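You operate a simulated robot arm through the tools that you are given. There is no shell and no other tool.

You run a simulated two-armed robot. Do the job below in one go: nothing can be reset, and whatever is moved stays where it is left.

## Task
Fill the filter jug with cold water to its 500 ml mark.
Fine: tap shut, spout swung over the small bowl, the jug on the drainer with its lid on. Set down upright: filter jug.

Only the result counts: the job must be done as asked and must still hold three seconds after the hand-in. Knocking over, shifting, dropping, spilling or breaking anything else fails it. Lids that push on must go on centred and level and be pressed home; caps that screw on are set level and turned clockwise until they are tight.

## Robot
Two 7-joint arms with two-finger grippers on one trunk, on a base that moves. Base frame: it is fixed to the floor where the robot stands at the start and does not move with it; the origin is under the middle of the robot, x ahead of it, y to its left, z up. Readings come in mm, degrees, newtons and seconds.
The left shoulder is at the start at [24, 234, 1227], the right one opposite. With the tool pointing down near the work surface each hand reaches from about 100 to 740 mm from the robot's upright axis, wherever it stands, measured 20 degrees to its own side. Places, roughly: cold tap lever [1000, -100, 1000]; drainer [700, -300, 900]; jug lid (16x10x10 cm) [600, -600, 900]; tap spout [900, 0, 1200]; top of the filter jug [800, 200, 1000]. Payload 2.2 kg a hand.
Tool frame (each hand has its own): the origin (TCP) lies between the finger pads and is the grasp point; the fingertips stand 19 mm ahead of it; z points along the fingers, y is the line along which they close. The gripper opens to 116 mm; its body begins 70 mm behind the TCP.
Orientation is that of the tool frame in the base frame, as a unit quaternion [x, y, z, w]. With the fingers straight down and closing along the base's y, the tool's x points along the base's -x, its y along +y and its z along -z.

## Interface
- The arms move only by the tool send_rows. It takes "left_moves", "right_moves" or both (then of equal length, played together; a hand with none holds still); each is a list of rows, each a list of 3 entries, a list of its own where there are three numbers: the turn, a rotation vector about the tool's x, y, z in degrees, then the shift along the tool's x, y, z in mm, then the opening in per cent of the stroke, from 0 (shut) to 100 (fully open). In form: [[[wx, wy, wz], [dx, dy, dz], fingers], ...]. A call has 1 to 20 rows; each row is the pose to reach, as a shift and turn from the pose commanded when the call began, along the tool's axes at that moment. Each row takes 0.2 s and may step no farther than 50 mm and 8.6 degrees from the row before; otherwise, or with a gripper value out of range, the whole call is refused. A pose out of reach is approached as far as the arm can. The call stops where the force on the tool passes 70 N (or 10 N more than at its start, if that is more) or the arm is blocked; 0.2 s more then pass. Each finger travels about 203.5 mm/s and halts on what it meets, pressing with about 43 N; the grip force reading is that of the motor and also rises with nothing between the fingers. The clock runs only during rows and for 0.2 s after the last one: add rows that repeat a pose to give the fingers time. It gives the time, the measured TCP pose, the force on the tool (base axes), the opening and the grip force at its end, in the units of the frame above (readings bear some noise), with the torque about the TCP (base axes, N m) and any sound that the robot's microphone picked up.
- Cameras (640 x 400 px; columns grow to the right, rows downward): "scene" is now at [135.6, 17.6, 1438]; the picture's right is [-0.03, -1.00, 0.02], its down [-0.19, -0.01, -0.98] and it looks along [0.98, -0.04, -0.19] (base axes); focal length 214 px, centre (320, 200). "left" rides on the left gripper at [69, 15, -97] in its tool frame; the picture's right is [-0.22, 0.98, 0.00], its down [-0.76, -0.17, -0.63] and it looks along [-0.62, -0.14, 0.78] (tool axes); focal length 251 px, centre (320, 200). "right" rides on the right gripper at [69, -15, -97] in its tool frame; the picture's right is [0.21, 0.98, 0.00], its down [-0.76, 0.17, -0.63] and it looks along [-0.62, 0.14, 0.77] (tool axes); focal length 251 px, centre (320, 200). There is no depth. A picture from a camera that has moved, and an enlarged one, comes with that camera's place and axes in the base frame and with its lens.
- get_image(camera): a new picture of that camera. The clock stands still meanwhile.
- move_column(by): moves the trunk up (or, below 0, down) by that many mm; the arms and the scene camera ride with it, the base frame stays. It gives what a move gives, with no picture.
- roll_base(legs): drives the robot by 1 to 6 legs, each [ahead, left, turn to the left] in mm, mm and degrees, along the robot's own axes; the way and the turn of a leg run together, so that a leg with both is an arc; at most 1500 mm and 180 degrees a leg. The arms and the cameras ride along, it lands a little off, and it stops where it bumps. It gives what a move gives.
- pan_tilt(pan, tilt): turns the head with the scene camera to pan (to the left, within 80 degrees either way) and tilt (down, from -29 to 69), counted from straight ahead of the robot. It gives what a move gives.
- close_up(camera, box): a new picture of the part [left, top, right, bottom] of that camera's present view, enlarged. The clock stands still meanwhile.
- hand_in(): hands the job in; it is judged then, once.

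Nothing tells you exact positions but the pictures and the camera data. Unless the task says otherwise, let go and move clear before handing in.

The tools are called after "Emit:" as name(argument=value, ...) on one line, values as JSON. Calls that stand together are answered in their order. send_rows: Moves the arms, as the interface text tells. Its arguments: {"type":"object","properties":{"left_moves":{"type":"array","items":{"type":"array"}},"right_moves":{"type":"array","items":{"type":"array"}}},"required":[]} The other tools are called the same way: move_column (by) moves the trunk up or down; roll_base (legs) drives the base; pan_tilt (pan, tilt) turns the head that bears the scene camera; get_image (camera) takes a picture; close_up (camera, box) takes an enlarged picture of a part of a camera's view; hand_in () hands the job in.

At the start:

```text
time_s: 0.0
left_tool_pos: [395.8, 64.1, 1463.6]
left_tcp_rot: [0.0, 1.0, -0.002, -0.001]
left_force: [0.6, 0.0, 0.2]
left_wrist_torque: [0.0, -0.02, 0.0]
left_opening: 115.8
left_finger_force: 0.0
right_tool_pos: [394.2, -263.1, 1448.6]
right_tcp_rot: [0.0, 1.0, -0.001, 0.0]
right_force: [0.4, -0.2, -0.5]
right_wrist_torque: [-0.01, 0.02, 0.0]
right_opening: 115.8
right_finger_force: 0.0
trunk travel left (down, up): [-375.0, 115.0]
robot x, y, heading: [0.5, -0.2, -0.1]
head pan, tilt (commanded): [-2.0, 11.1]
```

scene: 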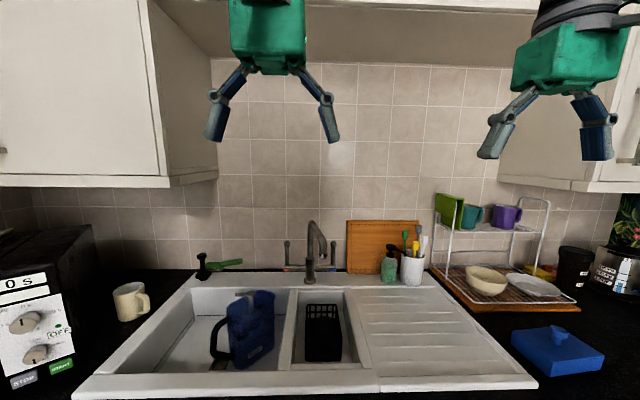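
right: 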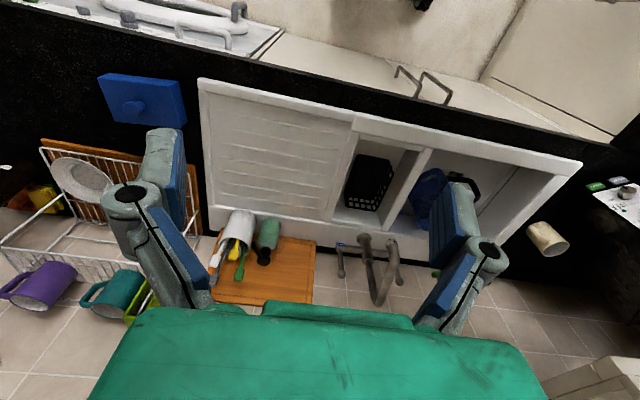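
left: 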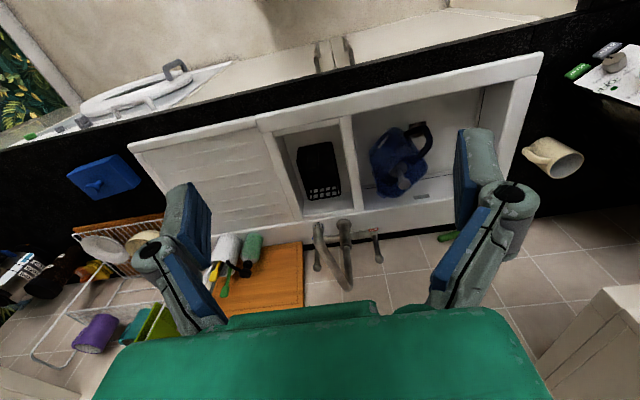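

I see a double sink with the blue jug standing in the left basin, a small bowl with a black basket in it, the drainer to the right, and the blue lid at far right. I'll look closer at the parts first.

Emit:
close_up(camera="scene", box=[180, 270, 380, 395])

Emit:
close_up(camera="scene", box=[260, 200, 380, 290])

Emit:
close_up(camera="scene", box=[480, 300, 640, 400])

Emit:
close_up(camera="left", box=[250, 90, 490, 240])

```text
3.20 times, centred on (280, 332) of scene
camera zoom: at [135.6, 17.6, 1438.0], right [-0.03, -1.0, 0.02], down [-0.19, -0.01, -0.98], along [0.98, -0.04, -0.19], focal length 686 px, centre (448, -224)
```

zoom: 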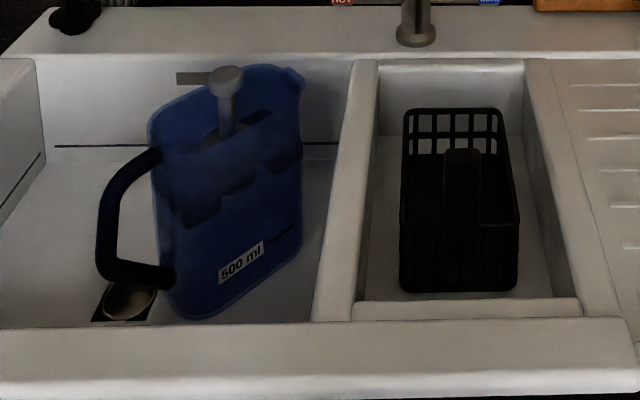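

```text
4.44 times, centred on (320, 245) of scene
camera zoom: at [135.6, 17.6, 1438.0], right [-0.03, -1.0, 0.02], down [-0.19, -0.01, -0.98], along [0.98, -0.04, -0.19], focal length 953 px, centre (320, 0)
```

zoom: 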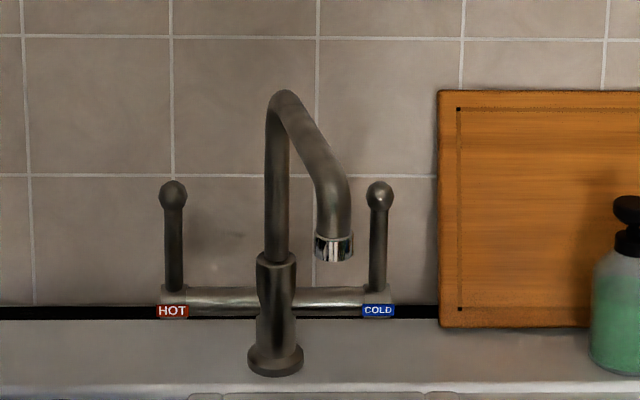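

```text
4.00 times, centred on (560, 350) of scene
camera zoom: at [135.6, 17.6, 1438.0], right [-0.03, -1.0, 0.02], down [-0.19, -0.01, -0.98], along [0.98, -0.04, -0.19], focal length 858 px, centre (-640, -400)
```

zoom: 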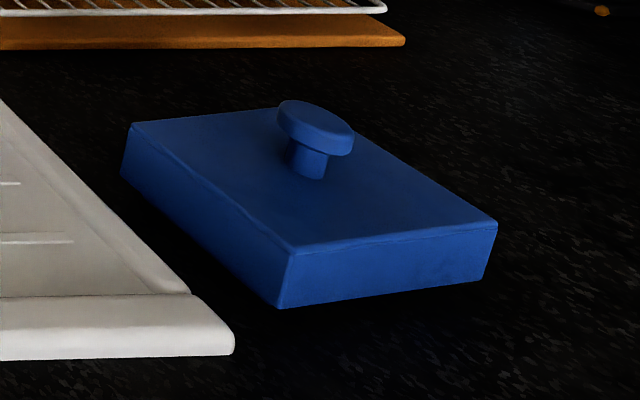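

```text
2.67 times, centred on (370, 165) of left
camera zoom: at [328.3, 78.7, 1561.1], right [0.21, 0.98, 0.0], down [0.76, -0.16, 0.63], along [0.62, -0.14, -0.77], focal length 670 px, centre (187, 293)
```

zoom: 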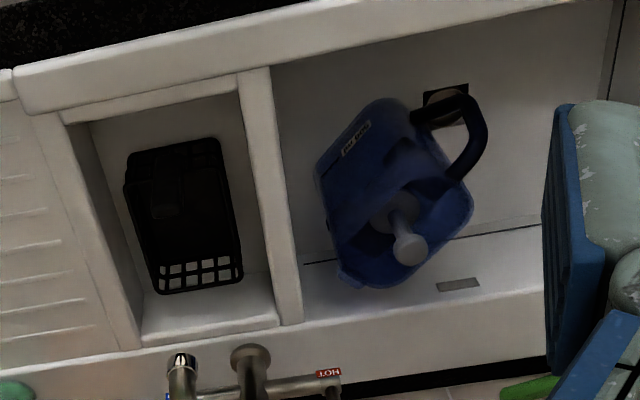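

The jug has a funnel insert with a grey knob and its handle points to the left; the spout seems to hang over the small bowl already. I'll tilt the head to get better views before moving anything.

Emit:
pan_tilt(pan=0, tilt=35)

Emit:
get_image(camera="scene")

Emit:
close_up(camera="scene", box=[200, 130, 360, 230])

```text
time_s: 0.9
left_tool_pos: [391.3, 61.7, 1464.3]
left_tcp_rot: [-0.001, 1.0, -0.002, 0.0]
left_force: [-0.7, 0.4, -0.3]
left_wrist_torque: [-0.06, 0.02, 0.03]
left_opening: 116.2
left_finger_force: 0.0
right_tool_pos: [390.2, -264.1, 1449.5]
right_tcp_rot: [-0.001, 1.0, -0.001, 0.001]
right_force: [0.5, 0.4, -1.0]
right_wrist_torque: [-0.06, 0.01, 0.02]
right_opening: 116.0
right_finger_force: 0.0
trunk travel left (down, up): [-375.0, 115.0]
robot x, y, heading: [2.6, 0.3, -0.0]
head pan, tilt (commanded): [0.0, 35.0]
```

```text
taken
camera scene: at [131.1, 39.8, 1399.0], right [0.0, -1.0, 0.03], down [-0.58, -0.02, -0.82], along [0.82, -0.01, -0.58], focal length 214 px, centre (320, 200)
```

scene: 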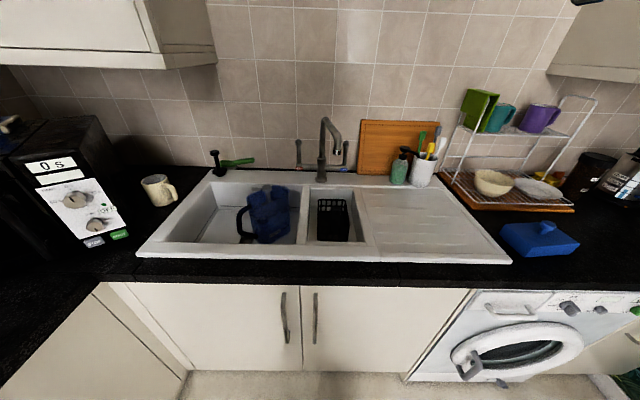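

```text
4.00 times, centred on (280, 180) of scene
camera zoom: at [131.1, 39.8, 1399.0], right [0.0, -1.0, 0.03], down [-0.58, -0.02, -0.82], along [0.82, -0.01, -0.58], focal length 858 px, centre (480, 280)
```

zoom: 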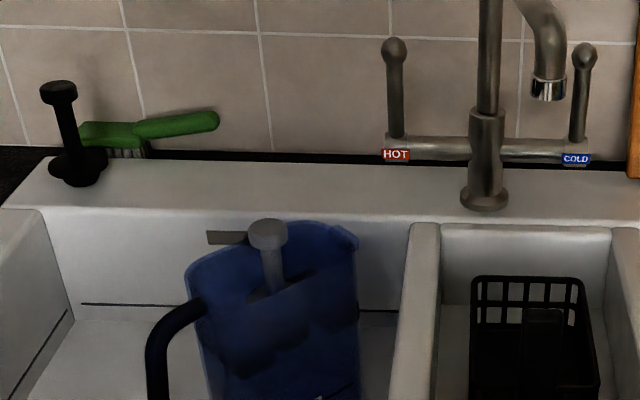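

The spout tip works out near [736, -18, 1145], the tap post near [985, 20], and the jug's grey knob near [773, 215, 996]. I'll look straight down for room in front of the base, and bring the left hand closer over the jug to inspect it.

Emit:
send_rows(left_moves=[[[0, 0, 0], [-18, 31, 27], 100], [[0, 0, 0], [-36, 62, 54], 100], [[0, 0, 0], [-54, 94, 82], 100], [[0, 0, 0], [-73, 125, 109], 100], [[0, 0, 0], [-91, 157, 137], 100], [[0, 0, 0], [-109, 188, 164], 100]])

Emit:
get_image(camera="left")

Emit:
pan_tilt(pan=0, tilt=69)

Emit:
get_image(camera="scene")

```text
time_s: 2.3
left_tool_pos: [503.9, 212.6, 1300.0]
left_tcp_rot: [-0.004, 1.0, 0.013, -0.003]
left_force: [0.2, 0.5, -1.4]
left_wrist_torque: [-0.07, -0.02, 0.02]
left_opening: 116.0
left_finger_force: 0.2
right_tool_pos: [395.5, -304.5, 1439.1]
right_tcp_rot: [-0.002, 1.0, 0.013, -0.003]
right_force: [1.1, 0.4, -1.3]
right_wrist_torque: [-0.04, 0.15, 0.0]
right_opening: 116.0
right_finger_force: 0.2
trunk travel left (down, up): [-375.0, 115.0]
robot x, y, heading: [-5.6, -8.6, 0.3]
head pan, tilt (commanded): [0.0, 35.0]
```

```text
taken
camera left: at [435.1, 225.1, 1397.3], right [0.21, 0.98, 0.02], down [0.76, -0.18, 0.62], along [0.61, -0.11, -0.78], focal length 251 px, centre (320, 200)
```

left: 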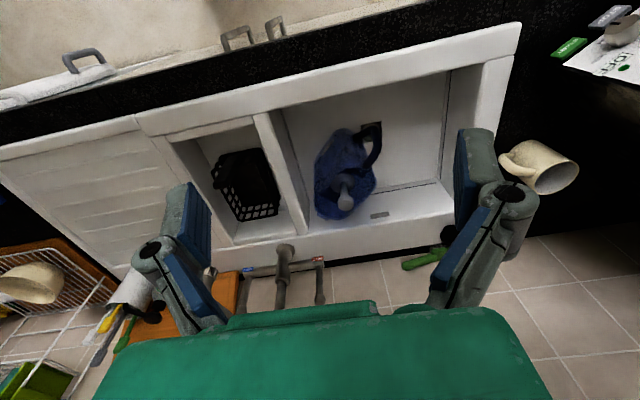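

```text
time_s: 3.3
left_tool_pos: [498.9, 230.3, 1301.1]
left_tcp_rot: [-0.002, 1.0, 0.007, -0.001]
left_force: [0.2, -0.8, -0.5]
left_wrist_torque: [0.09, 0.05, -0.02]
left_opening: 115.7
left_finger_force: 0.1
right_tool_pos: [388.3, -282.9, 1446.4]
right_tcp_rot: [-0.002, 1.0, 0.008, 0.001]
right_force: [-0.5, 0.1, 0.7]
right_wrist_torque: [0.04, -0.11, 0.02]
right_opening: 115.7
right_finger_force: 0.0
trunk travel left (down, up): [-375.0, 115.0]
robot x, y, heading: [-3.5, -2.2, -0.0]
head pan, tilt (commanded): [0.0, 68.8]
```

```text
taken
camera scene: at [99.3, -34.3, 1354.6], right [0.0, -1.0, -0.02], down [-0.93, 0.01, -0.36], along [0.36, 0.02, -0.93], focal length 214 px, centre (320, 200)
```

scene: 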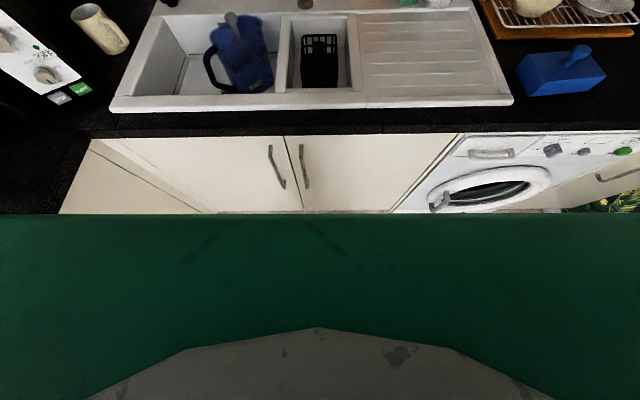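

The jug sits in the left basin; the robot sways slightly after moves. I'll take closer looks at the jug and spout from the current views.

Emit:
close_up(camera="left", box=[270, 100, 430, 240])

Emit:
close_up(camera="scene", box=[180, 0, 380, 110])

Emit:
close_up(camera="left", box=[190, 200, 350, 320])

```text
2.86 times, centred on (350, 170) of left
camera zoom: at [431.5, 244.3, 1398.4], right [0.21, 0.98, 0.01], down [0.76, -0.17, 0.63], along [0.62, -0.12, -0.78], focal length 718 px, centre (234, 286)
```

zoom: 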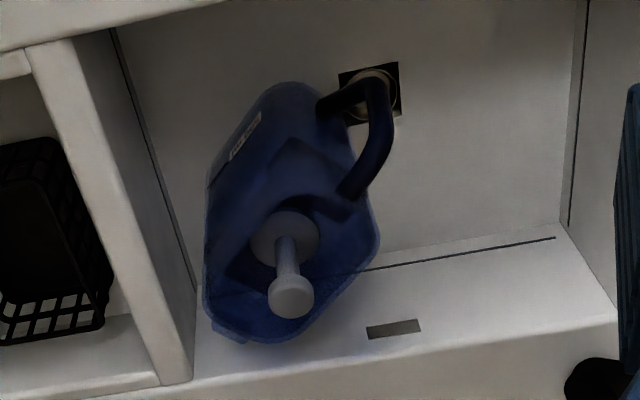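

```text
3.20 times, centred on (280, 55) of scene
camera zoom: at [99.3, -34.3, 1354.6], right [0.0, -1.0, -0.02], down [-0.93, 0.01, -0.36], along [0.36, 0.02, -0.93], focal length 686 px, centre (448, 664)
```

zoom: 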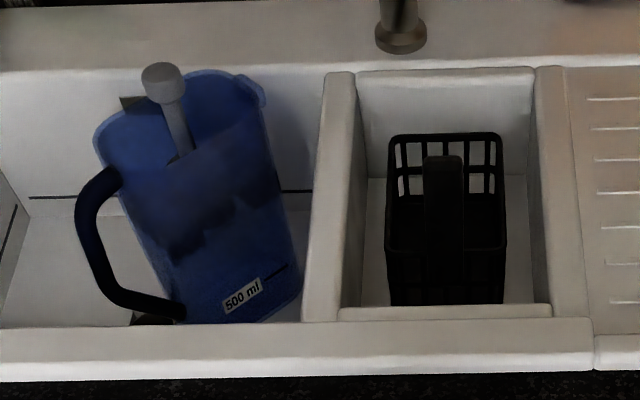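

```text
3.33 times, centred on (270, 260) of left
camera zoom: at [431.5, 244.3, 1398.4], right [0.21, 0.98, 0.01], down [0.76, -0.17, 0.63], along [0.62, -0.12, -0.78], focal length 838 px, centre (487, 0)
```

zoom: 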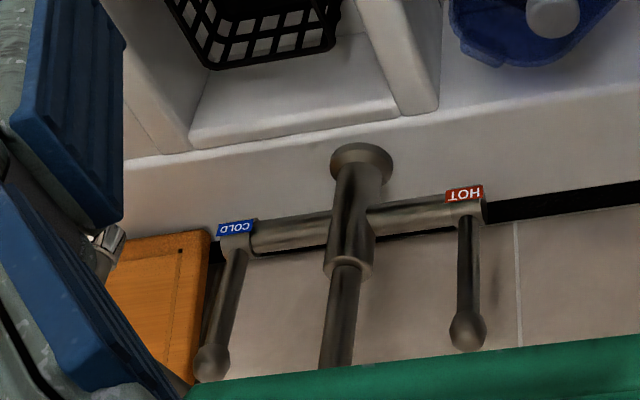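

The jug is open with a filter insert and grey plunger knob, and the 500 ml line is low on its front face. I'll drive the base ahead in a modest step, watching for a bump, since the tap is out of reach from here.

Emit:
roll_base(legs=[[120, 0, 0]])

Emit:
pan_tilt(pan=0, tilt=45)

Emit:
get_image(camera="scene")

Emit:
get_image(camera="left")

```text
time_s: 4.5
left_tool_pos: [611.4, 301.0, 1293.5]
left_tcp_rot: [-0.003, 1.0, -0.017, 0.004]
left_force: [0.0, 3.3, 0.1]
left_wrist_torque: [-0.26, -0.06, 0.02]
left_opening: 115.8
left_finger_force: 0.0
right_tool_pos: [497.6, -204.8, 1459.4]
right_tcp_rot: [-0.004, 1.0, -0.018, 0.005]
right_force: [-1.8, 2.9, 0.5]
right_wrist_torque: [-0.33, -0.16, 0.02]
right_opening: 115.9
right_finger_force: 0.1
trunk travel left (down, up): [-375.0, 115.0]
robot x, y, heading: [114.9, 12.3, -0.1]
head pan, tilt (commanded): [0.0, 68.8]
```

```text
time_s: 5.4
left_tool_pos: [618.8, 302.4, 1295.1]
left_tcp_rot: [-0.004, 1.0, -0.012, 0.0]
left_force: [-0.6, 2.6, 0.6]
left_wrist_torque: [-0.3, 0.01, -0.01]
left_opening: 116.1
left_finger_force: 0.1
right_tool_pos: [506.1, -206.6, 1456.9]
right_tcp_rot: [-0.005, 1.0, -0.014, 0.003]
right_force: [0.0, 1.8, 0.6]
right_wrist_torque: [-0.28, 0.05, 0.0]
right_opening: 115.6
right_finger_force: 0.1
trunk travel left (down, up): [-375.0, 115.0]
robot x, y, heading: [116.8, 28.9, -0.2]
head pan, tilt (commanded): [0.0, 45.0]
```

```text
taken
camera scene: at [243.3, 80.7, 1383.5], right [0.0, -1.0, 0.04], down [-0.71, -0.03, -0.7], along [0.7, -0.03, -0.71], focal length 214 px, centre (320, 200)
```

scene: 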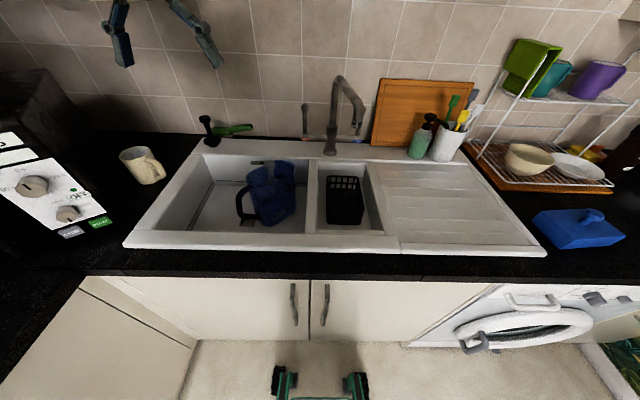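

```text
taken
camera left: at [551.3, 319.1, 1390.8], right [0.21, 0.98, -0.03], down [0.76, -0.14, 0.64], along [0.62, -0.15, -0.77], focal length 251 px, centre (320, 200)
```

left: 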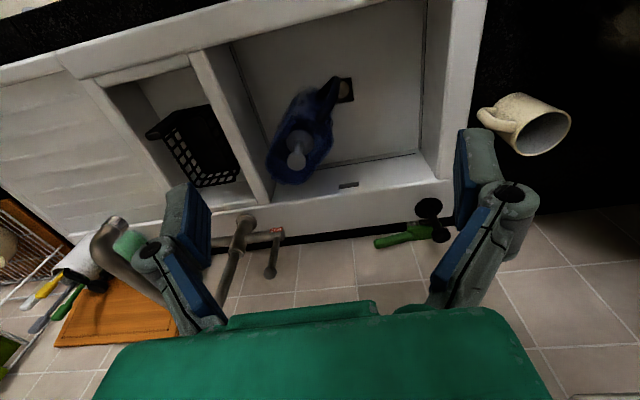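

The readings show the robot rocking sideways (tool and camera poses shift several cm). I'll hold still for a while and sample whether that sway dies out.

Emit:
send_rows(left_moves=[[[0, 0, 0], [0, 0, 0], 100]])

Emit:
send_rows(left_moves=[[[0, 0, 0], [0, 0, 0], 100]])

Emit:
send_rows(left_moves=[[[0, 0, 0], [0, 0, 0], 100]])

Emit:
send_rows(left_moves=[[[0, 0, 0], [0, 0, 0], 100]])

Emit:
send_rows(left_moves=[[[0, 0, 0], [0, 0, 0], 100]])

Emit:
send_rows(left_moves=[[[0, 0, 0], [0, 0, 0], 100]])

```text
time_s: 6.0
left_tool_pos: [614.9, 190.1, 1309.3]
left_tcp_rot: [-0.002, 1.0, 0.022, 0.002]
left_force: [-0.9, 0.9, -0.8]
left_wrist_torque: [-0.11, -0.05, -0.01]
left_opening: 116.0
left_finger_force: 0.1
right_tool_pos: [506.0, -327.3, 1437.3]
right_tcp_rot: [-0.003, 1.0, 0.022, 0.002]
right_force: [2.4, 1.7, -1.3]
right_wrist_torque: [-0.09, 0.11, -0.01]
right_opening: 116.1
right_finger_force: 0.1
trunk travel left (down, up): [-375.0, 115.0]
robot x, y, heading: [114.9, -0.5, 0.2]
head pan, tilt (commanded): [0.0, 45.0]
stopped in row 1 (left hand): the arm was blocked; the commanded pose is now the measured one
```

```text
time_s: 6.6
left_tool_pos: [612.5, 187.9, 1314.9]
left_tcp_rot: [0.0, 1.0, 0.023, 0.004]
left_force: [-1.1, -1.6, 0.3]
left_wrist_torque: [0.14, 0.01, 0.03]
left_opening: 116.0
left_finger_force: 0.1
right_tool_pos: [500.7, -329.0, 1439.1]
right_tcp_rot: [-0.001, 1.0, 0.024, 0.005]
right_force: [0.0, -0.9, -0.7]
right_wrist_torque: [0.17, -0.03, -0.03]
right_opening: 116.1
right_finger_force: 0.0
trunk travel left (down, up): [-375.0, 115.0]
robot x, y, heading: [117.0, 2.0, 0.2]
head pan, tilt (commanded): [0.0, 45.0]
stopped in row 1 (left hand): the arm was blocked; the commanded pose is now the measured one
```

```text
time_s: 7.0
left_tool_pos: [612.1, 223.4, 1310.4]
left_tcp_rot: [-0.003, 1.0, 0.012, 0.004]
left_force: [0.4, 0.4, 0.7]
left_wrist_torque: [0.01, 0.03, 0.01]
left_opening: 115.9
left_finger_force: 0.1
right_tool_pos: [499.9, -291.2, 1444.7]
right_tcp_rot: [-0.003, 1.0, 0.012, 0.004]
right_force: [0.1, 0.4, 0.8]
right_wrist_torque: [-0.03, 0.04, -0.04]
right_opening: 115.9
right_finger_force: 0.2
trunk travel left (down, up): [-375.0, 115.0]
robot x, y, heading: [121.0, 14.4, -0.0]
head pan, tilt (commanded): [0.0, 45.0]
```

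```text
time_s: 7.4
left_tool_pos: [610.8, 223.6, 1310.1]
left_tcp_rot: [-0.002, 1.0, 0.01, 0.005]
left_force: [-0.5, 0.8, 0.1]
left_wrist_torque: [-0.05, -0.03, -0.01]
left_opening: 116.3
left_finger_force: 0.1
right_tool_pos: [498.3, -288.4, 1446.9]
right_tcp_rot: [-0.003, 1.0, 0.01, 0.007]
right_force: [0.1, 0.8, 0.7]
right_wrist_torque: [-0.05, -0.03, 0.02]
right_opening: 116.0
right_finger_force: 0.0
trunk travel left (down, up): [-375.0, 115.0]
robot x, y, heading: [118.1, 7.3, 0.1]
head pan, tilt (commanded): [0.0, 45.0]
```

```text
time_s: 8.0
left_tool_pos: [602.2, 272.5, 1304.5]
left_tcp_rot: [-0.005, 1.0, -0.009, 0.006]
left_force: [-0.3, 2.0, -0.1]
left_wrist_torque: [-0.22, -0.02, 0.01]
left_opening: 116.2
left_finger_force: 0.2
right_tool_pos: [490.9, -237.0, 1457.1]
right_tcp_rot: [-0.006, 1.0, -0.009, 0.008]
right_force: [-0.1, 1.9, 0.1]
right_wrist_torque: [-0.18, -0.1, 0.03]
right_opening: 116.0
right_finger_force: 0.0
trunk travel left (down, up): [-375.0, 115.0]
robot x, y, heading: [112.2, 4.4, 0.1]
head pan, tilt (commanded): [0.0, 45.0]
stopped in row 1 (left hand): the arm was blocked; the commanded pose is now the measured one
```

```text
time_s: 8.6
left_tool_pos: [599.1, 142.1, 1321.8]
left_tcp_rot: [0.001, 0.999, 0.036, 0.007]
left_force: [1.0, -3.5, 0.8]
left_wrist_torque: [0.37, 0.03, -0.02]
left_opening: 116.1
left_finger_force: 0.1
right_tool_pos: [489.0, -378.8, 1432.0]
right_tcp_rot: [0.0, 0.999, 0.038, 0.006]
right_force: [-0.8, -2.8, 0.4]
right_wrist_torque: [0.3, -0.03, -0.01]
right_opening: 116.0
right_finger_force: 0.1
trunk travel left (down, up): [-375.0, 115.0]
robot x, y, heading: [113.8, -13.9, 0.4]
head pan, tilt (commanded): [0.0, 45.0]
stopped in row 1 (left hand): the arm was blocked; the commanded pose is now the measured one
```

The robot is rocking side to side with a noticeable amplitude. I'll let time pass without arm commands and see if it calms down.

Emit:
pan_tilt(pan=0, tilt=45)

Emit:
pan_tilt(pan=0, tilt=45)

Emit:
pan_tilt(pan=0, tilt=45)

Emit:
pan_tilt(pan=0, tilt=45)

Emit:
pan_tilt(pan=0, tilt=45)

Emit:
pan_tilt(pan=0, tilt=45)

```text
time_s: 9.2
left_tool_pos: [603.0, 225.1, 1308.6]
left_tcp_rot: [0.0, 1.0, 0.007, 0.004]
left_force: [-0.8, 0.2, -1.0]
left_wrist_torque: [-0.02, -0.06, -0.01]
left_opening: 116.0
left_finger_force: 0.0
right_tool_pos: [490.7, -286.8, 1449.6]
right_tcp_rot: [-0.002, 1.0, 0.005, 0.005]
right_force: [0.5, -0.3, 0.0]
right_wrist_torque: [-0.03, 0.03, 0.02]
right_opening: 116.1
right_finger_force: 0.1
trunk travel left (down, up): [-375.0, 115.0]
robot x, y, heading: [112.8, 1.1, 0.3]
head pan, tilt (commanded): [0.0, 45.0]
```

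```text
time_s: 9.8
left_tool_pos: [598.8, 218.4, 1312.7]
left_tcp_rot: [-0.002, 1.0, 0.011, 0.007]
left_force: [-0.5, 0.5, 0.6]
left_wrist_torque: [-0.03, -0.06, 0.04]
left_opening: 116.2
left_finger_force: 0.1
right_tool_pos: [486.7, -294.4, 1450.9]
right_tcp_rot: [-0.003, 1.0, 0.01, 0.008]
right_force: [-1.3, -0.2, 0.6]
right_wrist_torque: [-0.01, -0.04, -0.02]
right_opening: 116.2
right_finger_force: 0.0
trunk travel left (down, up): [-375.0, 115.0]
robot x, y, heading: [111.2, 2.0, 0.2]
head pan, tilt (commanded): [0.0, 45.0]
```

```text
time_s: 10.4
left_tool_pos: [599.1, 135.8, 1322.6]
left_tcp_rot: [0.001, 0.999, 0.037, 0.007]
left_force: [-0.3, -2.2, -0.5]
left_wrist_torque: [0.23, -0.04, -0.01]
left_opening: 115.9
left_finger_force: 0.1
right_tool_pos: [490.0, -383.2, 1433.8]
right_tcp_rot: [0.001, 0.999, 0.037, 0.007]
right_force: [0.6, -1.6, 0.8]
right_wrist_torque: [0.18, 0.0, 0.04]
right_opening: 116.0
right_finger_force: 0.2
trunk travel left (down, up): [-375.0, 115.0]
robot x, y, heading: [119.0, -16.2, 0.1]
head pan, tilt (commanded): [0.0, 45.0]
```

```text
time_s: 11.0
left_tool_pos: [603.4, 250.8, 1304.2]
left_tcp_rot: [-0.001, 1.0, -0.003, 0.005]
left_force: [0.5, 2.1, -0.7]
left_wrist_torque: [-0.21, 0.05, 0.02]
left_opening: 116.0
left_finger_force: 0.1
right_tool_pos: [489.6, -259.8, 1453.5]
right_tcp_rot: [-0.002, 1.0, -0.004, 0.005]
right_force: [0.5, 1.6, -0.6]
right_wrist_torque: [-0.24, 0.01, 0.03]
right_opening: 115.8
right_finger_force: 0.0
trunk travel left (down, up): [-375.0, 115.0]
robot x, y, heading: [115.0, 4.2, -0.2]
head pan, tilt (commanded): [0.0, 45.0]
```

```text
time_s: 11.6
left_tool_pos: [599.1, 190.2, 1311.4]
left_tcp_rot: [-0.004, 1.0, 0.02, 0.004]
left_force: [-0.1, -0.1, -0.4]
left_wrist_torque: [0.01, 0.02, -0.02]
left_opening: 115.7
left_finger_force: 0.1
right_tool_pos: [491.8, -326.4, 1439.4]
right_tcp_rot: [-0.003, 1.0, 0.02, 0.004]
right_force: [-0.4, 0.8, -0.4]
right_wrist_torque: [0.05, 0.01, 0.01]
right_opening: 116.0
right_finger_force: 0.1
trunk travel left (down, up): [-375.0, 115.0]
robot x, y, heading: [110.3, -9.3, 0.7]
head pan, tilt (commanded): [0.0, 45.0]
```

```text
time_s: 12.2
left_tool_pos: [597.9, 152.4, 1321.5]
left_tcp_rot: [0.0, 0.999, 0.031, 0.009]
left_force: [0.7, -0.7, 0.0]
left_wrist_torque: [0.13, 0.0, 0.0]
left_opening: 115.9
left_finger_force: 0.1
right_tool_pos: [487.4, -364.9, 1438.3]
right_tcp_rot: [-0.002, 0.999, 0.031, 0.009]
right_force: [-0.6, -1.0, 0.5]
right_wrist_torque: [0.04, -0.06, 0.0]
right_opening: 116.2
right_finger_force: 0.1
trunk travel left (down, up): [-375.0, 115.0]
robot x, y, heading: [117.8, -14.6, 0.2]
head pan, tilt (commanded): [0.0, 45.0]
```

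The rocking isn't dying quickly (about ±60 mm at hand height). Lowering the trunk lowers the centre of mass, so I'll try that; the hands stay clear of everything at these places.

Emit:
move_column(by=-120)

Emit:
pan_tilt(pan=0, tilt=45)

Emit:
pan_tilt(pan=0, tilt=45)

Emit:
pan_tilt(pan=0, tilt=45)

Emit:
pan_tilt(pan=0, tilt=45)

```text
time_s: 13.7
left_tool_pos: [599.5, 259.8, 1187.2]
left_tcp_rot: [-0.003, 1.0, -0.007, 0.008]
left_force: [-1.0, 2.9, 1.3]
left_wrist_torque: [-0.22, 0.01, 0.01]
left_opening: 116.3
left_finger_force: 0.0
right_tool_pos: [488.5, -247.5, 1338.8]
right_tcp_rot: [-0.005, 1.0, -0.007, 0.009]
right_force: [0.0, 1.7, 0.8]
right_wrist_torque: [-0.21, -0.05, 0.01]
right_opening: 116.2
right_finger_force: 0.0
trunk travel left (down, up): [-255.0, 235.0]
robot x, y, heading: [118.2, 7.3, 0.4]
head pan, tilt (commanded): [0.0, 45.0]
```

```text
time_s: 14.3
left_tool_pos: [600.3, 171.4, 1192.6]
left_tcp_rot: [-0.005, 1.0, 0.027, 0.004]
left_force: [-0.4, 0.9, -1.3]
left_wrist_torque: [-0.03, -0.05, -0.01]
left_opening: 116.0
left_finger_force: 0.2
right_tool_pos: [496.9, -348.4, 1314.2]
right_tcp_rot: [-0.006, 1.0, 0.028, 0.002]
right_force: [1.4, -0.1, -0.3]
right_wrist_torque: [-0.02, 0.21, 0.05]
right_opening: 116.0
right_finger_force: 0.2
trunk travel left (down, up): [-255.0, 235.0]
robot x, y, heading: [111.4, -20.1, 0.9]
head pan, tilt (commanded): [0.0, 45.0]
```

```text
time_s: 14.9
left_tool_pos: [597.2, 165.8, 1200.7]
left_tcp_rot: [0.0, 1.0, 0.026, 0.01]
left_force: [-0.1, -0.5, 0.2]
left_wrist_torque: [0.07, -0.07, -0.01]
left_opening: 115.8
left_finger_force: 0.1
right_tool_pos: [487.4, -350.7, 1321.0]
right_tcp_rot: [-0.001, 1.0, 0.027, 0.008]
right_force: [-1.5, -0.7, 0.9]
right_wrist_torque: [0.03, 0.0, -0.02]
right_opening: 116.1
right_finger_force: 0.0
trunk travel left (down, up): [-255.0, 235.0]
robot x, y, heading: [119.1, -11.0, 0.1]
head pan, tilt (commanded): [0.0, 45.0]
```

```text
time_s: 15.5
left_tool_pos: [600.7, 255.6, 1186.8]
left_tcp_rot: [-0.004, 1.0, -0.005, 0.008]
left_force: [-0.4, 1.8, 0.1]
left_wrist_torque: [-0.17, -0.03, -0.01]
left_opening: 116.2
left_finger_force: 0.1
right_tool_pos: [489.2, -253.0, 1338.9]
right_tcp_rot: [-0.004, 1.0, -0.007, 0.008]
right_force: [0.0, 0.7, -0.3]
right_wrist_torque: [-0.21, -0.03, -0.01]
right_opening: 116.1
right_finger_force: 0.0
trunk travel left (down, up): [-255.0, 235.0]
robot x, y, heading: [116.5, 4.8, 0.3]
head pan, tilt (commanded): [0.0, 45.0]
```

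```text
time_s: 16.1
left_tool_pos: [600.4, 175.1, 1192.7]
left_tcp_rot: [-0.004, 1.0, 0.025, 0.002]
left_force: [-0.6, 1.5, -1.8]
left_wrist_torque: [-0.11, -0.05, -0.02]
left_opening: 115.9
left_finger_force: 0.1
right_tool_pos: [494.6, -344.0, 1316.1]
right_tcp_rot: [-0.005, 1.0, 0.025, 0.003]
right_force: [2.3, 0.1, -1.3]
right_wrist_torque: [-0.08, 0.14, 0.0]
right_opening: 115.9
right_finger_force: 0.1
trunk travel left (down, up): [-255.0, 235.0]
robot x, y, heading: [113.5, -14.5, 0.6]
head pan, tilt (commanded): [0.0, 45.0]
```

The sway has a period near 1.8 s and hasn't decayed yet. I'll let more time pass to see whether it's damped at all.

Emit:
pan_tilt(pan=0, tilt=45)

Emit:
pan_tilt(pan=0, tilt=45)

Emit:
pan_tilt(pan=0, tilt=45)

Emit:
pan_tilt(pan=0, tilt=45)

Emit:
pan_tilt(pan=0, tilt=45)

Emit:
pan_tilt(pan=0, tilt=45)

Emit:
pan_tilt(pan=0, tilt=45)

Emit:
pan_tilt(pan=0, tilt=45)

Emit:
pan_tilt(pan=0, tilt=45)

Emit:
pan_tilt(pan=0, tilt=45)

```text
time_s: 16.7
left_tool_pos: [598.3, 161.4, 1200.0]
left_tcp_rot: [0.001, 1.0, 0.028, 0.008]
left_force: [-0.3, -1.0, -0.9]
left_wrist_torque: [0.09, 0.01, -0.03]
left_opening: 115.9
left_finger_force: 0.0
right_tool_pos: [488.0, -355.6, 1319.4]
right_tcp_rot: [-0.001, 1.0, 0.028, 0.007]
right_force: [-0.6, -0.2, 0.3]
right_wrist_torque: [0.06, 0.0, -0.02]
right_opening: 115.9
right_finger_force: 0.1
trunk travel left (down, up): [-255.0, 235.0]
robot x, y, heading: [119.8, -13.9, 0.3]
head pan, tilt (commanded): [0.0, 45.0]
```

```text
time_s: 17.3
left_tool_pos: [601.6, 254.7, 1186.3]
left_tcp_rot: [-0.003, 1.0, -0.004, 0.006]
left_force: [-1.2, 3.1, 0.5]
left_wrist_torque: [-0.28, -0.06, -0.02]
left_opening: 116.1
left_finger_force: 0.0
right_tool_pos: [489.4, -255.4, 1337.5]
right_tcp_rot: [-0.005, 1.0, -0.005, 0.007]
right_force: [1.1, 2.6, 0.1]
right_wrist_torque: [-0.31, 0.06, -0.01]
right_opening: 116.0
right_finger_force: 0.0
trunk travel left (down, up): [-255.0, 235.0]
robot x, y, heading: [113.9, 5.6, 0.1]
head pan, tilt (commanded): [0.0, 45.0]
```

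```text
time_s: 17.9
left_tool_pos: [599.6, 181.6, 1193.3]
left_tcp_rot: [-0.002, 1.0, 0.023, 0.005]
left_force: [-0.1, -0.3, -0.6]
left_wrist_torque: [-0.04, 0.02, 0.0]
left_opening: 115.8
left_finger_force: 0.1
right_tool_pos: [491.3, -334.8, 1318.5]
right_tcp_rot: [-0.003, 1.0, 0.022, 0.004]
right_force: [0.3, -0.2, -1.0]
right_wrist_torque: [-0.01, 0.05, 0.04]
right_opening: 115.9
right_finger_force: 0.1
trunk travel left (down, up): [-255.0, 235.0]
robot x, y, heading: [113.6, -12.1, 0.2]
head pan, tilt (commanded): [0.0, 45.0]
```

```text
time_s: 18.5
left_tool_pos: [599.3, 156.3, 1199.9]
left_tcp_rot: [0.001, 0.999, 0.031, 0.009]
left_force: [-0.1, -1.1, -0.7]
left_wrist_torque: [0.1, -0.02, -0.03]
left_opening: 116.3
left_finger_force: 0.1
right_tool_pos: [487.7, -360.7, 1317.6]
right_tcp_rot: [-0.001, 0.999, 0.031, 0.008]
right_force: [-0.4, -1.2, 0.9]
right_wrist_torque: [0.16, 0.01, -0.02]
right_opening: 116.1
right_finger_force: 0.0
trunk travel left (down, up): [-255.0, 235.0]
robot x, y, heading: [114.3, -16.2, 0.4]
head pan, tilt (commanded): [0.0, 45.0]
```

```text
time_s: 19.1
left_tool_pos: [603.1, 251.9, 1185.7]
left_tcp_rot: [-0.003, 1.0, -0.003, 0.006]
left_force: [0.2, 2.8, 1.1]
left_wrist_torque: [-0.41, -0.01, 0.04]
left_opening: 116.0
left_finger_force: 0.0
right_tool_pos: [491.4, -258.1, 1336.2]
right_tcp_rot: [-0.004, 1.0, -0.003, 0.006]
right_force: [0.0, 3.0, 0.6]
right_wrist_torque: [-0.25, 0.05, -0.02]
right_opening: 116.0
right_finger_force: 0.1
trunk travel left (down, up): [-255.0, 235.0]
robot x, y, heading: [118.4, 1.7, 0.1]
head pan, tilt (commanded): [0.0, 45.0]
```

```text
time_s: 19.7
left_tool_pos: [599.1, 189.5, 1193.1]
left_tcp_rot: [-0.002, 1.0, 0.019, 0.005]
left_force: [-0.5, -1.2, -0.4]
left_wrist_torque: [0.02, 0.05, 0.02]
left_opening: 115.9
left_finger_force: 0.0
right_tool_pos: [488.9, -326.4, 1321.7]
right_tcp_rot: [-0.004, 1.0, 0.02, 0.006]
right_force: [-0.8, 0.4, 0.9]
right_wrist_torque: [-0.02, -0.03, 0.0]
right_opening: 115.7
right_finger_force: 0.0
trunk travel left (down, up): [-255.0, 235.0]
robot x, y, heading: [116.6, -11.7, 0.3]
head pan, tilt (commanded): [0.0, 45.0]
```

```text
time_s: 20.3
left_tool_pos: [598.2, 150.2, 1200.8]
left_tcp_rot: [0.002, 0.999, 0.034, 0.009]
left_force: [-0.1, -2.6, -0.5]
left_wrist_torque: [0.2, -0.01, 0.01]
left_opening: 115.9
left_finger_force: 0.1
right_tool_pos: [488.7, -369.0, 1316.2]
right_tcp_rot: [0.001, 0.999, 0.033, 0.008]
right_force: [-0.1, -2.4, 0.0]
right_wrist_torque: [0.21, 0.02, 0.0]
right_opening: 115.8
right_finger_force: 0.0
trunk travel left (down, up): [-255.0, 235.0]
robot x, y, heading: [119.7, -17.5, 0.1]
head pan, tilt (commanded): [0.0, 45.0]
```

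```text
time_s: 20.9
left_tool_pos: [603.9, 246.4, 1185.0]
left_tcp_rot: [-0.002, 1.0, -0.001, 0.004]
left_force: [0.6, 4.3, 0.9]
left_wrist_torque: [-0.28, 0.05, 0.0]
left_opening: 116.0
left_finger_force: 0.2
right_tool_pos: [491.3, -262.5, 1334.2]
right_tcp_rot: [-0.002, 1.0, -0.003, 0.005]
right_force: [0.1, 2.5, 0.5]
right_wrist_torque: [-0.27, 0.0, 0.02]
right_opening: 115.9
right_finger_force: 0.1
trunk travel left (down, up): [-255.0, 235.0]
robot x, y, heading: [115.6, 3.4, 0.2]
head pan, tilt (commanded): [0.0, 45.0]
```

```text
time_s: 21.5
left_tool_pos: [599.0, 198.2, 1194.4]
left_tcp_rot: [-0.002, 1.0, 0.016, 0.006]
left_force: [-0.3, -1.4, 0.5]
left_wrist_torque: [0.03, -0.01, -0.02]
left_opening: 115.8
left_finger_force: 0.1
right_tool_pos: [488.0, -316.2, 1326.1]
right_tcp_rot: [-0.002, 1.0, 0.017, 0.007]
right_force: [-0.2, -0.4, 0.2]
right_wrist_torque: [-0.03, -0.13, 0.0]
right_opening: 116.0
right_finger_force: 0.1
trunk travel left (down, up): [-255.0, 235.0]
robot x, y, heading: [115.4, -1.0, 0.3]
head pan, tilt (commanded): [0.0, 45.0]
```

```text
time_s: 22.1
left_tool_pos: [598.6, 144.6, 1201.1]
left_tcp_rot: [0.002, 0.999, 0.035, 0.007]
left_force: [0.2, -1.9, -0.9]
left_wrist_torque: [0.2, -0.07, 0.0]
left_opening: 116.3
left_finger_force: 0.0
right_tool_pos: [488.5, -374.3, 1315.2]
right_tcp_rot: [0.002, 0.999, 0.036, 0.007]
right_force: [0.8, -2.1, 0.2]
right_wrist_torque: [0.24, 0.04, -0.01]
right_opening: 116.0
right_finger_force: 0.1
trunk travel left (down, up): [-255.0, 235.0]
robot x, y, heading: [115.1, -16.3, 0.6]
head pan, tilt (commanded): [0.0, 45.0]
```

The rocking looks like a steady cycle of roughly ±2.3° and 1.8 s. I'll raise and pull in both hands slowly to see how arm commands behave during the sway.

Emit:
send_rows(left_moves=[[[0, 0, 0], [10, 0, -15], 100], [[0, 0, 0], [20, 0, -30], 100], [[0, 0, 0], [30, 0, -45], 100], [[0, 0, 0], [40, 0, -60], 100], [[0, 0, 0], [50, 0, -75], 100], [[0, 0, 0], [60, 0, -90], 100], [[0, 0, 0], [70, 0, -105], 100], [[0, 0, 0], [80, 0, -120], 100]])

Emit:
send_rows(left_moves=[[[0, 0, 0], [0, 0, 0], 100], [[0, 0, 0], [0, 0, 0], 100], [[0, 0, 0], [0, 0, 0], 100], [[0, 0, 0], [0, 0, 0], 100]])

Emit:
get_image(camera="scene")

```text
time_s: 24.1
left_tool_pos: [519.3, 151.4, 1314.9]
left_tcp_rot: [-0.001, 1.0, 0.03, 0.006]
left_force: [0.5, -0.1, -0.8]
left_wrist_torque: [0.02, 0.02, 0.04]
left_opening: 116.1
left_finger_force: 0.1
right_tool_pos: [491.9, -360.8, 1317.4]
right_tcp_rot: [0.001, 1.0, 0.029, 0.006]
right_force: [0.7, -0.4, -0.2]
right_wrist_torque: [0.06, 0.01, 0.0]
right_opening: 115.9
right_finger_force: 0.1
trunk travel left (down, up): [-255.0, 235.0]
robot x, y, heading: [113.1, -20.2, 0.4]
head pan, tilt (commanded): [0.0, 45.0]
stopped in row 8 (left hand): the arm was blocked; the commanded pose is now the measured one
```

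```text
time_s: 25.1
left_tool_pos: [518.6, 197.5, 1311.8]
left_tcp_rot: [0.0, 1.0, 0.014, 0.008]
left_force: [-0.7, 1.1, -0.1]
left_wrist_torque: [-0.09, 0.01, -0.01]
left_opening: 116.2
left_finger_force: 0.1
right_tool_pos: [488.2, -314.3, 1328.6]
right_tcp_rot: [-0.001, 1.0, 0.014, 0.008]
right_force: [0.3, 0.8, 0.7]
right_wrist_torque: [-0.05, -0.01, 0.01]
right_opening: 115.7
right_finger_force: 0.0
trunk travel left (down, up): [-255.0, 235.0]
robot x, y, heading: [119.1, -13.3, 0.5]
head pan, tilt (commanded): [0.0, 45.0]
```

```text
taken
camera scene: at [239.6, -17.5, 1265.1], right [0.0, -1.0, 0.0], down [-0.71, 0.0, -0.7], along [0.7, 0.0, -0.71], focal length 214 px, centre (320, 200)
```

scene: 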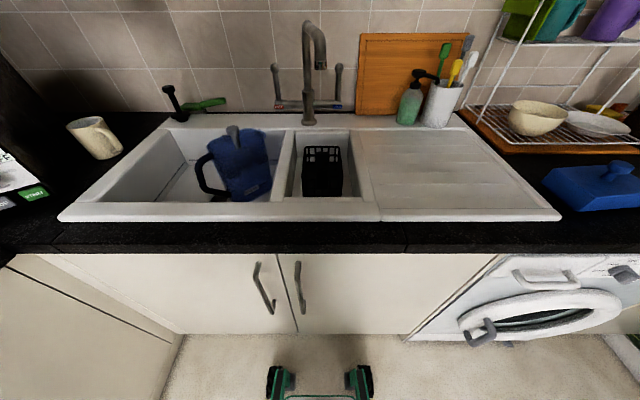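

The sway is a lightly damped sinusoid (period about 1.84 s, ±58 mm). I can cancel it by stepping the base sideways under the lean at the right moment; first I'll sample the phase again.

Emit:
pan_tilt(pan=0, tilt=45)

Emit:
pan_tilt(pan=0, tilt=45)

Emit:
pan_tilt(pan=0, tilt=45)

Emit:
pan_tilt(pan=0, tilt=45)

```text
time_s: 25.7
left_tool_pos: [517.4, 114.7, 1320.6]
left_tcp_rot: [0.002, 0.999, 0.043, 0.009]
left_force: [0.5, -2.5, 0.9]
left_wrist_torque: [0.27, -0.01, -0.03]
left_opening: 115.8
left_finger_force: 0.1
right_tool_pos: [489.4, -396.4, 1310.6]
right_tcp_rot: [0.003, 0.999, 0.042, 0.006]
right_force: [-0.6, -2.2, -0.9]
right_wrist_torque: [0.27, -0.07, -0.05]
right_opening: 115.8
right_finger_force: 0.1
trunk travel left (down, up): [-255.0, 235.0]
robot x, y, heading: [112.9, -25.2, 0.2]
head pan, tilt (commanded): [0.0, 45.0]
```

```text
time_s: 26.3
left_tool_pos: [518.8, 193.7, 1311.1]
left_tcp_rot: [0.001, 1.0, 0.014, 0.007]
left_force: [0.1, 1.4, 0.8]
left_wrist_torque: [-0.06, -0.05, -0.03]
left_opening: 115.7
left_finger_force: 0.1
right_tool_pos: [489.6, -318.6, 1327.4]
right_tcp_rot: [-0.001, 1.0, 0.014, 0.006]
right_force: [-0.2, 1.2, -0.6]
right_wrist_torque: [-0.08, 0.01, 0.02]
right_opening: 115.6
right_finger_force: 0.1
trunk travel left (down, up): [-255.0, 235.0]
robot x, y, heading: [117.7, -12.8, 0.2]
head pan, tilt (commanded): [0.0, 45.0]
```

```text
time_s: 26.9
left_tool_pos: [516.3, 212.7, 1311.2]
left_tcp_rot: [0.0, 1.0, 0.008, 0.01]
left_force: [-1.2, 1.1, 0.1]
left_wrist_torque: [-0.16, -0.03, 0.02]
left_opening: 116.0
left_finger_force: 0.1
right_tool_pos: [485.5, -297.7, 1333.5]
right_tcp_rot: [0.0, 1.0, 0.007, 0.01]
right_force: [0.6, 0.8, -0.3]
right_wrist_torque: [-0.09, -0.03, 0.02]
right_opening: 115.8
right_finger_force: 0.1
trunk travel left (down, up): [-255.0, 235.0]
robot x, y, heading: [114.3, -9.1, 0.3]
head pan, tilt (commanded): [0.0, 45.0]
```

```text
time_s: 27.5
left_tool_pos: [518.9, 112.3, 1319.4]
left_tcp_rot: [0.001, 0.999, 0.042, 0.008]
left_force: [0.5, -3.1, -1.9]
left_wrist_torque: [0.35, -0.04, 0.0]
left_opening: 115.7
left_finger_force: 0.0
right_tool_pos: [491.5, -401.1, 1309.6]
right_tcp_rot: [0.001, 0.999, 0.043, 0.005]
right_force: [0.5, -2.5, -0.1]
right_wrist_torque: [0.27, 0.03, -0.03]
right_opening: 116.1
right_finger_force: 0.1
trunk travel left (down, up): [-255.0, 235.0]
robot x, y, heading: [116.4, -27.1, 0.4]
head pan, tilt (commanded): [0.0, 45.0]
```

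I have the phase: the next left extreme is at about t = 28.5 s. I'll wait one tick, step the base 50 mm left across that moment, then sample the result.

Emit:
pan_tilt(pan=0, tilt=45)

Emit:
roll_base(legs=[[0, 50, 0]])

Emit:
pan_tilt(pan=0, tilt=45)

Emit:
pan_tilt(pan=0, tilt=45)

Emit:
pan_tilt(pan=0, tilt=45)

Emit:
pan_tilt(pan=0, tilt=45)

```text
time_s: 28.1
left_tool_pos: [519.5, 184.2, 1312.6]
left_tcp_rot: [0.002, 1.0, 0.016, 0.007]
left_force: [-0.6, 0.8, 0.3]
left_wrist_torque: [-0.02, -0.03, -0.01]
left_opening: 115.9
left_finger_force: 0.0
right_tool_pos: [489.2, -327.2, 1326.1]
right_tcp_rot: [0.0, 1.0, 0.017, 0.006]
right_force: [-0.2, 0.6, -0.4]
right_wrist_torque: [-0.05, -0.02, -0.01]
right_opening: 115.9
right_finger_force: 0.0
trunk travel left (down, up): [-255.0, 235.0]
robot x, y, heading: [114.9, -15.4, 0.0]
head pan, tilt (commanded): [0.0, 45.0]
```

```text
time_s: 29.0
left_tool_pos: [517.4, 240.5, 1307.8]
left_tcp_rot: [-0.001, 1.0, 0.012, 0.004]
left_force: [0.0, 2.6, 1.5]
left_wrist_torque: [-0.24, 0.02, -0.01]
left_opening: 116.1
left_finger_force: 0.1
right_tool_pos: [492.8, -266.9, 1323.7]
right_tcp_rot: [-0.005, 1.0, 0.012, 0.006]
right_force: [-0.4, 2.4, 1.7]
right_wrist_torque: [-0.27, -0.03, 0.01]
right_opening: 116.2
right_finger_force: 0.0
trunk travel left (down, up): [-255.0, 235.0]
robot x, y, heading: [117.0, 37.9, 0.3]
head pan, tilt (commanded): [0.0, 45.0]
```

```text
time_s: 29.6
left_tool_pos: [524.2, 178.1, 1312.1]
left_tcp_rot: [0.013, 0.999, 0.04, 0.021]
left_force: [2.3, -6.3, -1.1]
left_wrist_torque: [0.64, 0.22, 0.06]
left_opening: 115.8
left_finger_force: 0.0
right_tool_pos: [481.7, -320.0, 1307.0]
right_tcp_rot: [0.006, 0.999, 0.038, 0.005]
right_force: [-3.1, -6.5, -2.5]
right_wrist_torque: [0.55, -0.16, -0.03]
right_opening: 116.1
right_finger_force: 0.0
trunk travel left (down, up): [-255.0, 235.0]
robot x, y, heading: [122.8, 38.4, -0.2]
head pan, tilt (commanded): [0.0, 45.0]
```

```text
time_s: 30.2
left_tool_pos: [503.2, 86.9, 1321.0]
left_tcp_rot: [0.002, 0.998, 0.067, 0.005]
left_force: [0.1, -2.5, -0.3]
left_wrist_torque: [0.27, -0.1, 0.0]
left_opening: 115.9
left_finger_force: 0.1
right_tool_pos: [483.9, -415.6, 1284.0]
right_tcp_rot: [-0.002, 0.997, 0.075, 0.014]
right_force: [-0.3, -2.9, 0.6]
right_wrist_torque: [0.26, 0.02, -0.04]
right_opening: 115.9
right_finger_force: 0.0
trunk travel left (down, up): [-255.0, 235.0]
robot x, y, heading: [114.5, 26.1, 0.8]
head pan, tilt (commanded): [0.0, 45.0]
```

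```text
time_s: 30.8
left_tool_pos: [517.8, 281.1, 1306.8]
left_tcp_rot: [-0.003, 1.0, 0.0, 0.004]
left_force: [0.5, 4.0, 2.2]
left_wrist_torque: [-0.32, 0.1, 0.03]
left_opening: 115.9
left_finger_force: 0.1
right_tool_pos: [493.0, -229.7, 1326.9]
right_tcp_rot: [-0.007, 1.0, 0.0, 0.003]
right_force: [1.5, 1.2, 1.4]
right_wrist_torque: [-0.16, 0.18, 0.02]
right_opening: 116.1
right_finger_force: 0.1
trunk travel left (down, up): [-255.0, 235.0]
robot x, y, heading: [119.2, 58.2, 0.3]
head pan, tilt (commanded): [0.0, 45.0]
```

```text
time_s: 31.4
left_tool_pos: [534.1, 58.2, 1320.1]
left_tcp_rot: [0.005, 0.997, 0.078, -0.001]
left_force: [1.6, 0.0, -4.4]
left_wrist_torque: [0.09, 0.1, -0.01]
left_opening: 115.8
left_finger_force: 0.0
right_tool_pos: [503.6, -448.1, 1274.6]
right_tcp_rot: [0.005, 0.997, 0.076, -0.003]
right_force: [2.1, -0.2, -0.7]
right_wrist_torque: [0.06, 0.19, -0.04]
right_opening: 115.9
right_finger_force: 0.0
trunk travel left (down, up): [-255.0, 235.0]
robot x, y, heading: [123.9, 16.3, 0.1]
head pan, tilt (commanded): [0.0, 45.0]
```

The step made the rocking bigger, leaning as much as 9° to the right. I'll lower the trunk now to bring the mass down and steady the robot; both hands are over free space.

Emit:
move_column(by=-150)

Emit:
pan_tilt(pan=0, tilt=45)

Emit:
pan_tilt(pan=0, tilt=45)

Emit:
pan_tilt(pan=0, tilt=45)

Emit:
pan_tilt(pan=0, tilt=45)

Emit:
get_image(camera="scene")

```text
time_s: 31.8
left_tool_pos: [568.9, 318.5, 1272.4]
left_tcp_rot: [0.033, 0.999, -0.027, -0.001]
left_force: [0.4, 5.1, 2.3]
left_wrist_torque: [-0.51, 0.04, 0.05]
left_opening: 115.7
left_finger_force: 0.1
right_tool_pos: [492.0, -168.3, 1335.2]
right_tcp_rot: [0.023, 0.999, -0.035, 0.009]
right_force: [0.9, 2.4, -0.6]
right_wrist_torque: [-0.25, 0.1, 0.03]
right_opening: 116.3
right_finger_force: 0.1
trunk travel left (down, up): [-248.0, 242.0]
robot x, y, heading: [158.6, 52.4, -3.1]
head pan, tilt (commanded): [0.0, 45.0]
stopped: the arm was blocked; the commanded pose is now the measured one
```

```text
time_s: 32.4
left_tool_pos: [552.9, 90.6, 1305.4]
left_tcp_rot: [0.038, 0.998, 0.057, 0.008]
left_force: [0.9, -0.3, -3.5]
left_wrist_torque: [0.15, 0.09, 0.02]
left_opening: 115.8
left_finger_force: 0.0
right_tool_pos: [478.2, -401.0, 1293.5]
right_tcp_rot: [0.033, 0.998, 0.051, 0.009]
right_force: [0.9, -1.2, 0.8]
right_wrist_torque: [0.14, 0.08, -0.06]
right_opening: 115.9
right_finger_force: 0.1
trunk travel left (down, up): [-248.0, 242.0]
robot x, y, heading: [146.8, 11.6, -3.4]
head pan, tilt (commanded): [0.0, 45.0]
```

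```text
time_s: 33.0
left_tool_pos: [559.8, 304.7, 1288.0]
left_tcp_rot: [0.034, 0.999, -0.022, 0.013]
left_force: [-1.2, 1.3, 1.8]
left_wrist_torque: [-0.12, -0.05, 0.03]
left_opening: 116.2
left_finger_force: 0.2
right_tool_pos: [492.3, -182.3, 1336.4]
right_tcp_rot: [0.022, 0.999, -0.029, 0.009]
right_force: [-1.3, 1.1, -0.4]
right_wrist_torque: [-0.09, -0.08, 0.06]
right_opening: 116.0
right_finger_force: 0.1
trunk travel left (down, up): [-248.0, 242.0]
robot x, y, heading: [157.0, 55.1, -3.0]
head pan, tilt (commanded): [0.0, 45.0]
```

```text
time_s: 33.6
left_tool_pos: [556.1, 149.7, 1292.6]
left_tcp_rot: [0.045, 0.998, 0.038, -0.007]
left_force: [0.5, -0.4, 0.5]
left_wrist_torque: [0.09, 0.06, 0.0]
left_opening: 116.0
left_finger_force: 0.0
right_tool_pos: [475.0, -339.3, 1313.1]
right_tcp_rot: [0.034, 0.999, 0.038, 0.012]
right_force: [-0.7, 0.6, 0.2]
right_wrist_torque: [-0.09, -0.1, -0.07]
right_opening: 115.8
right_finger_force: 0.1
trunk travel left (down, up): [-248.0, 242.0]
robot x, y, heading: [149.4, 29.9, -3.4]
head pan, tilt (commanded): [0.0, 45.0]
```

```text
time_s: 34.2
left_tool_pos: [549.6, 202.0, 1301.5]
left_tcp_rot: [0.033, 0.999, 0.015, 0.019]
left_force: [-2.1, 3.6, -1.7]
left_wrist_torque: [-0.32, -0.16, -0.03]
left_opening: 116.2
left_finger_force: 0.1
right_tool_pos: [489.1, -283.6, 1314.3]
right_tcp_rot: [0.018, 1.0, 0.007, 0.013]
right_force: [0.1, 6.2, -0.4]
right_wrist_torque: [-0.47, 0.05, -0.02]
right_opening: 115.8
right_finger_force: 0.2
trunk travel left (down, up): [-248.0, 242.0]
robot x, y, heading: [161.9, 39.5, -2.6]
head pan, tilt (commanded): [0.0, 45.0]
```

```text
taken
camera scene: at [285.1, 80.3, 1256.2], right [-0.04, -1.0, 0.04], down [-0.71, 0.0, -0.71], along [0.71, -0.05, -0.71], focal length 214 px, centre (320, 200)
```

scene: 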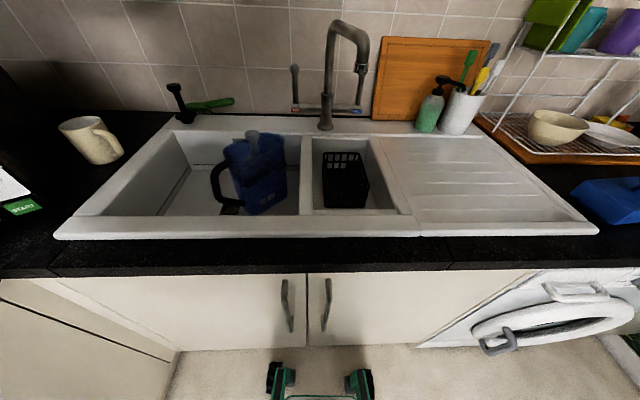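

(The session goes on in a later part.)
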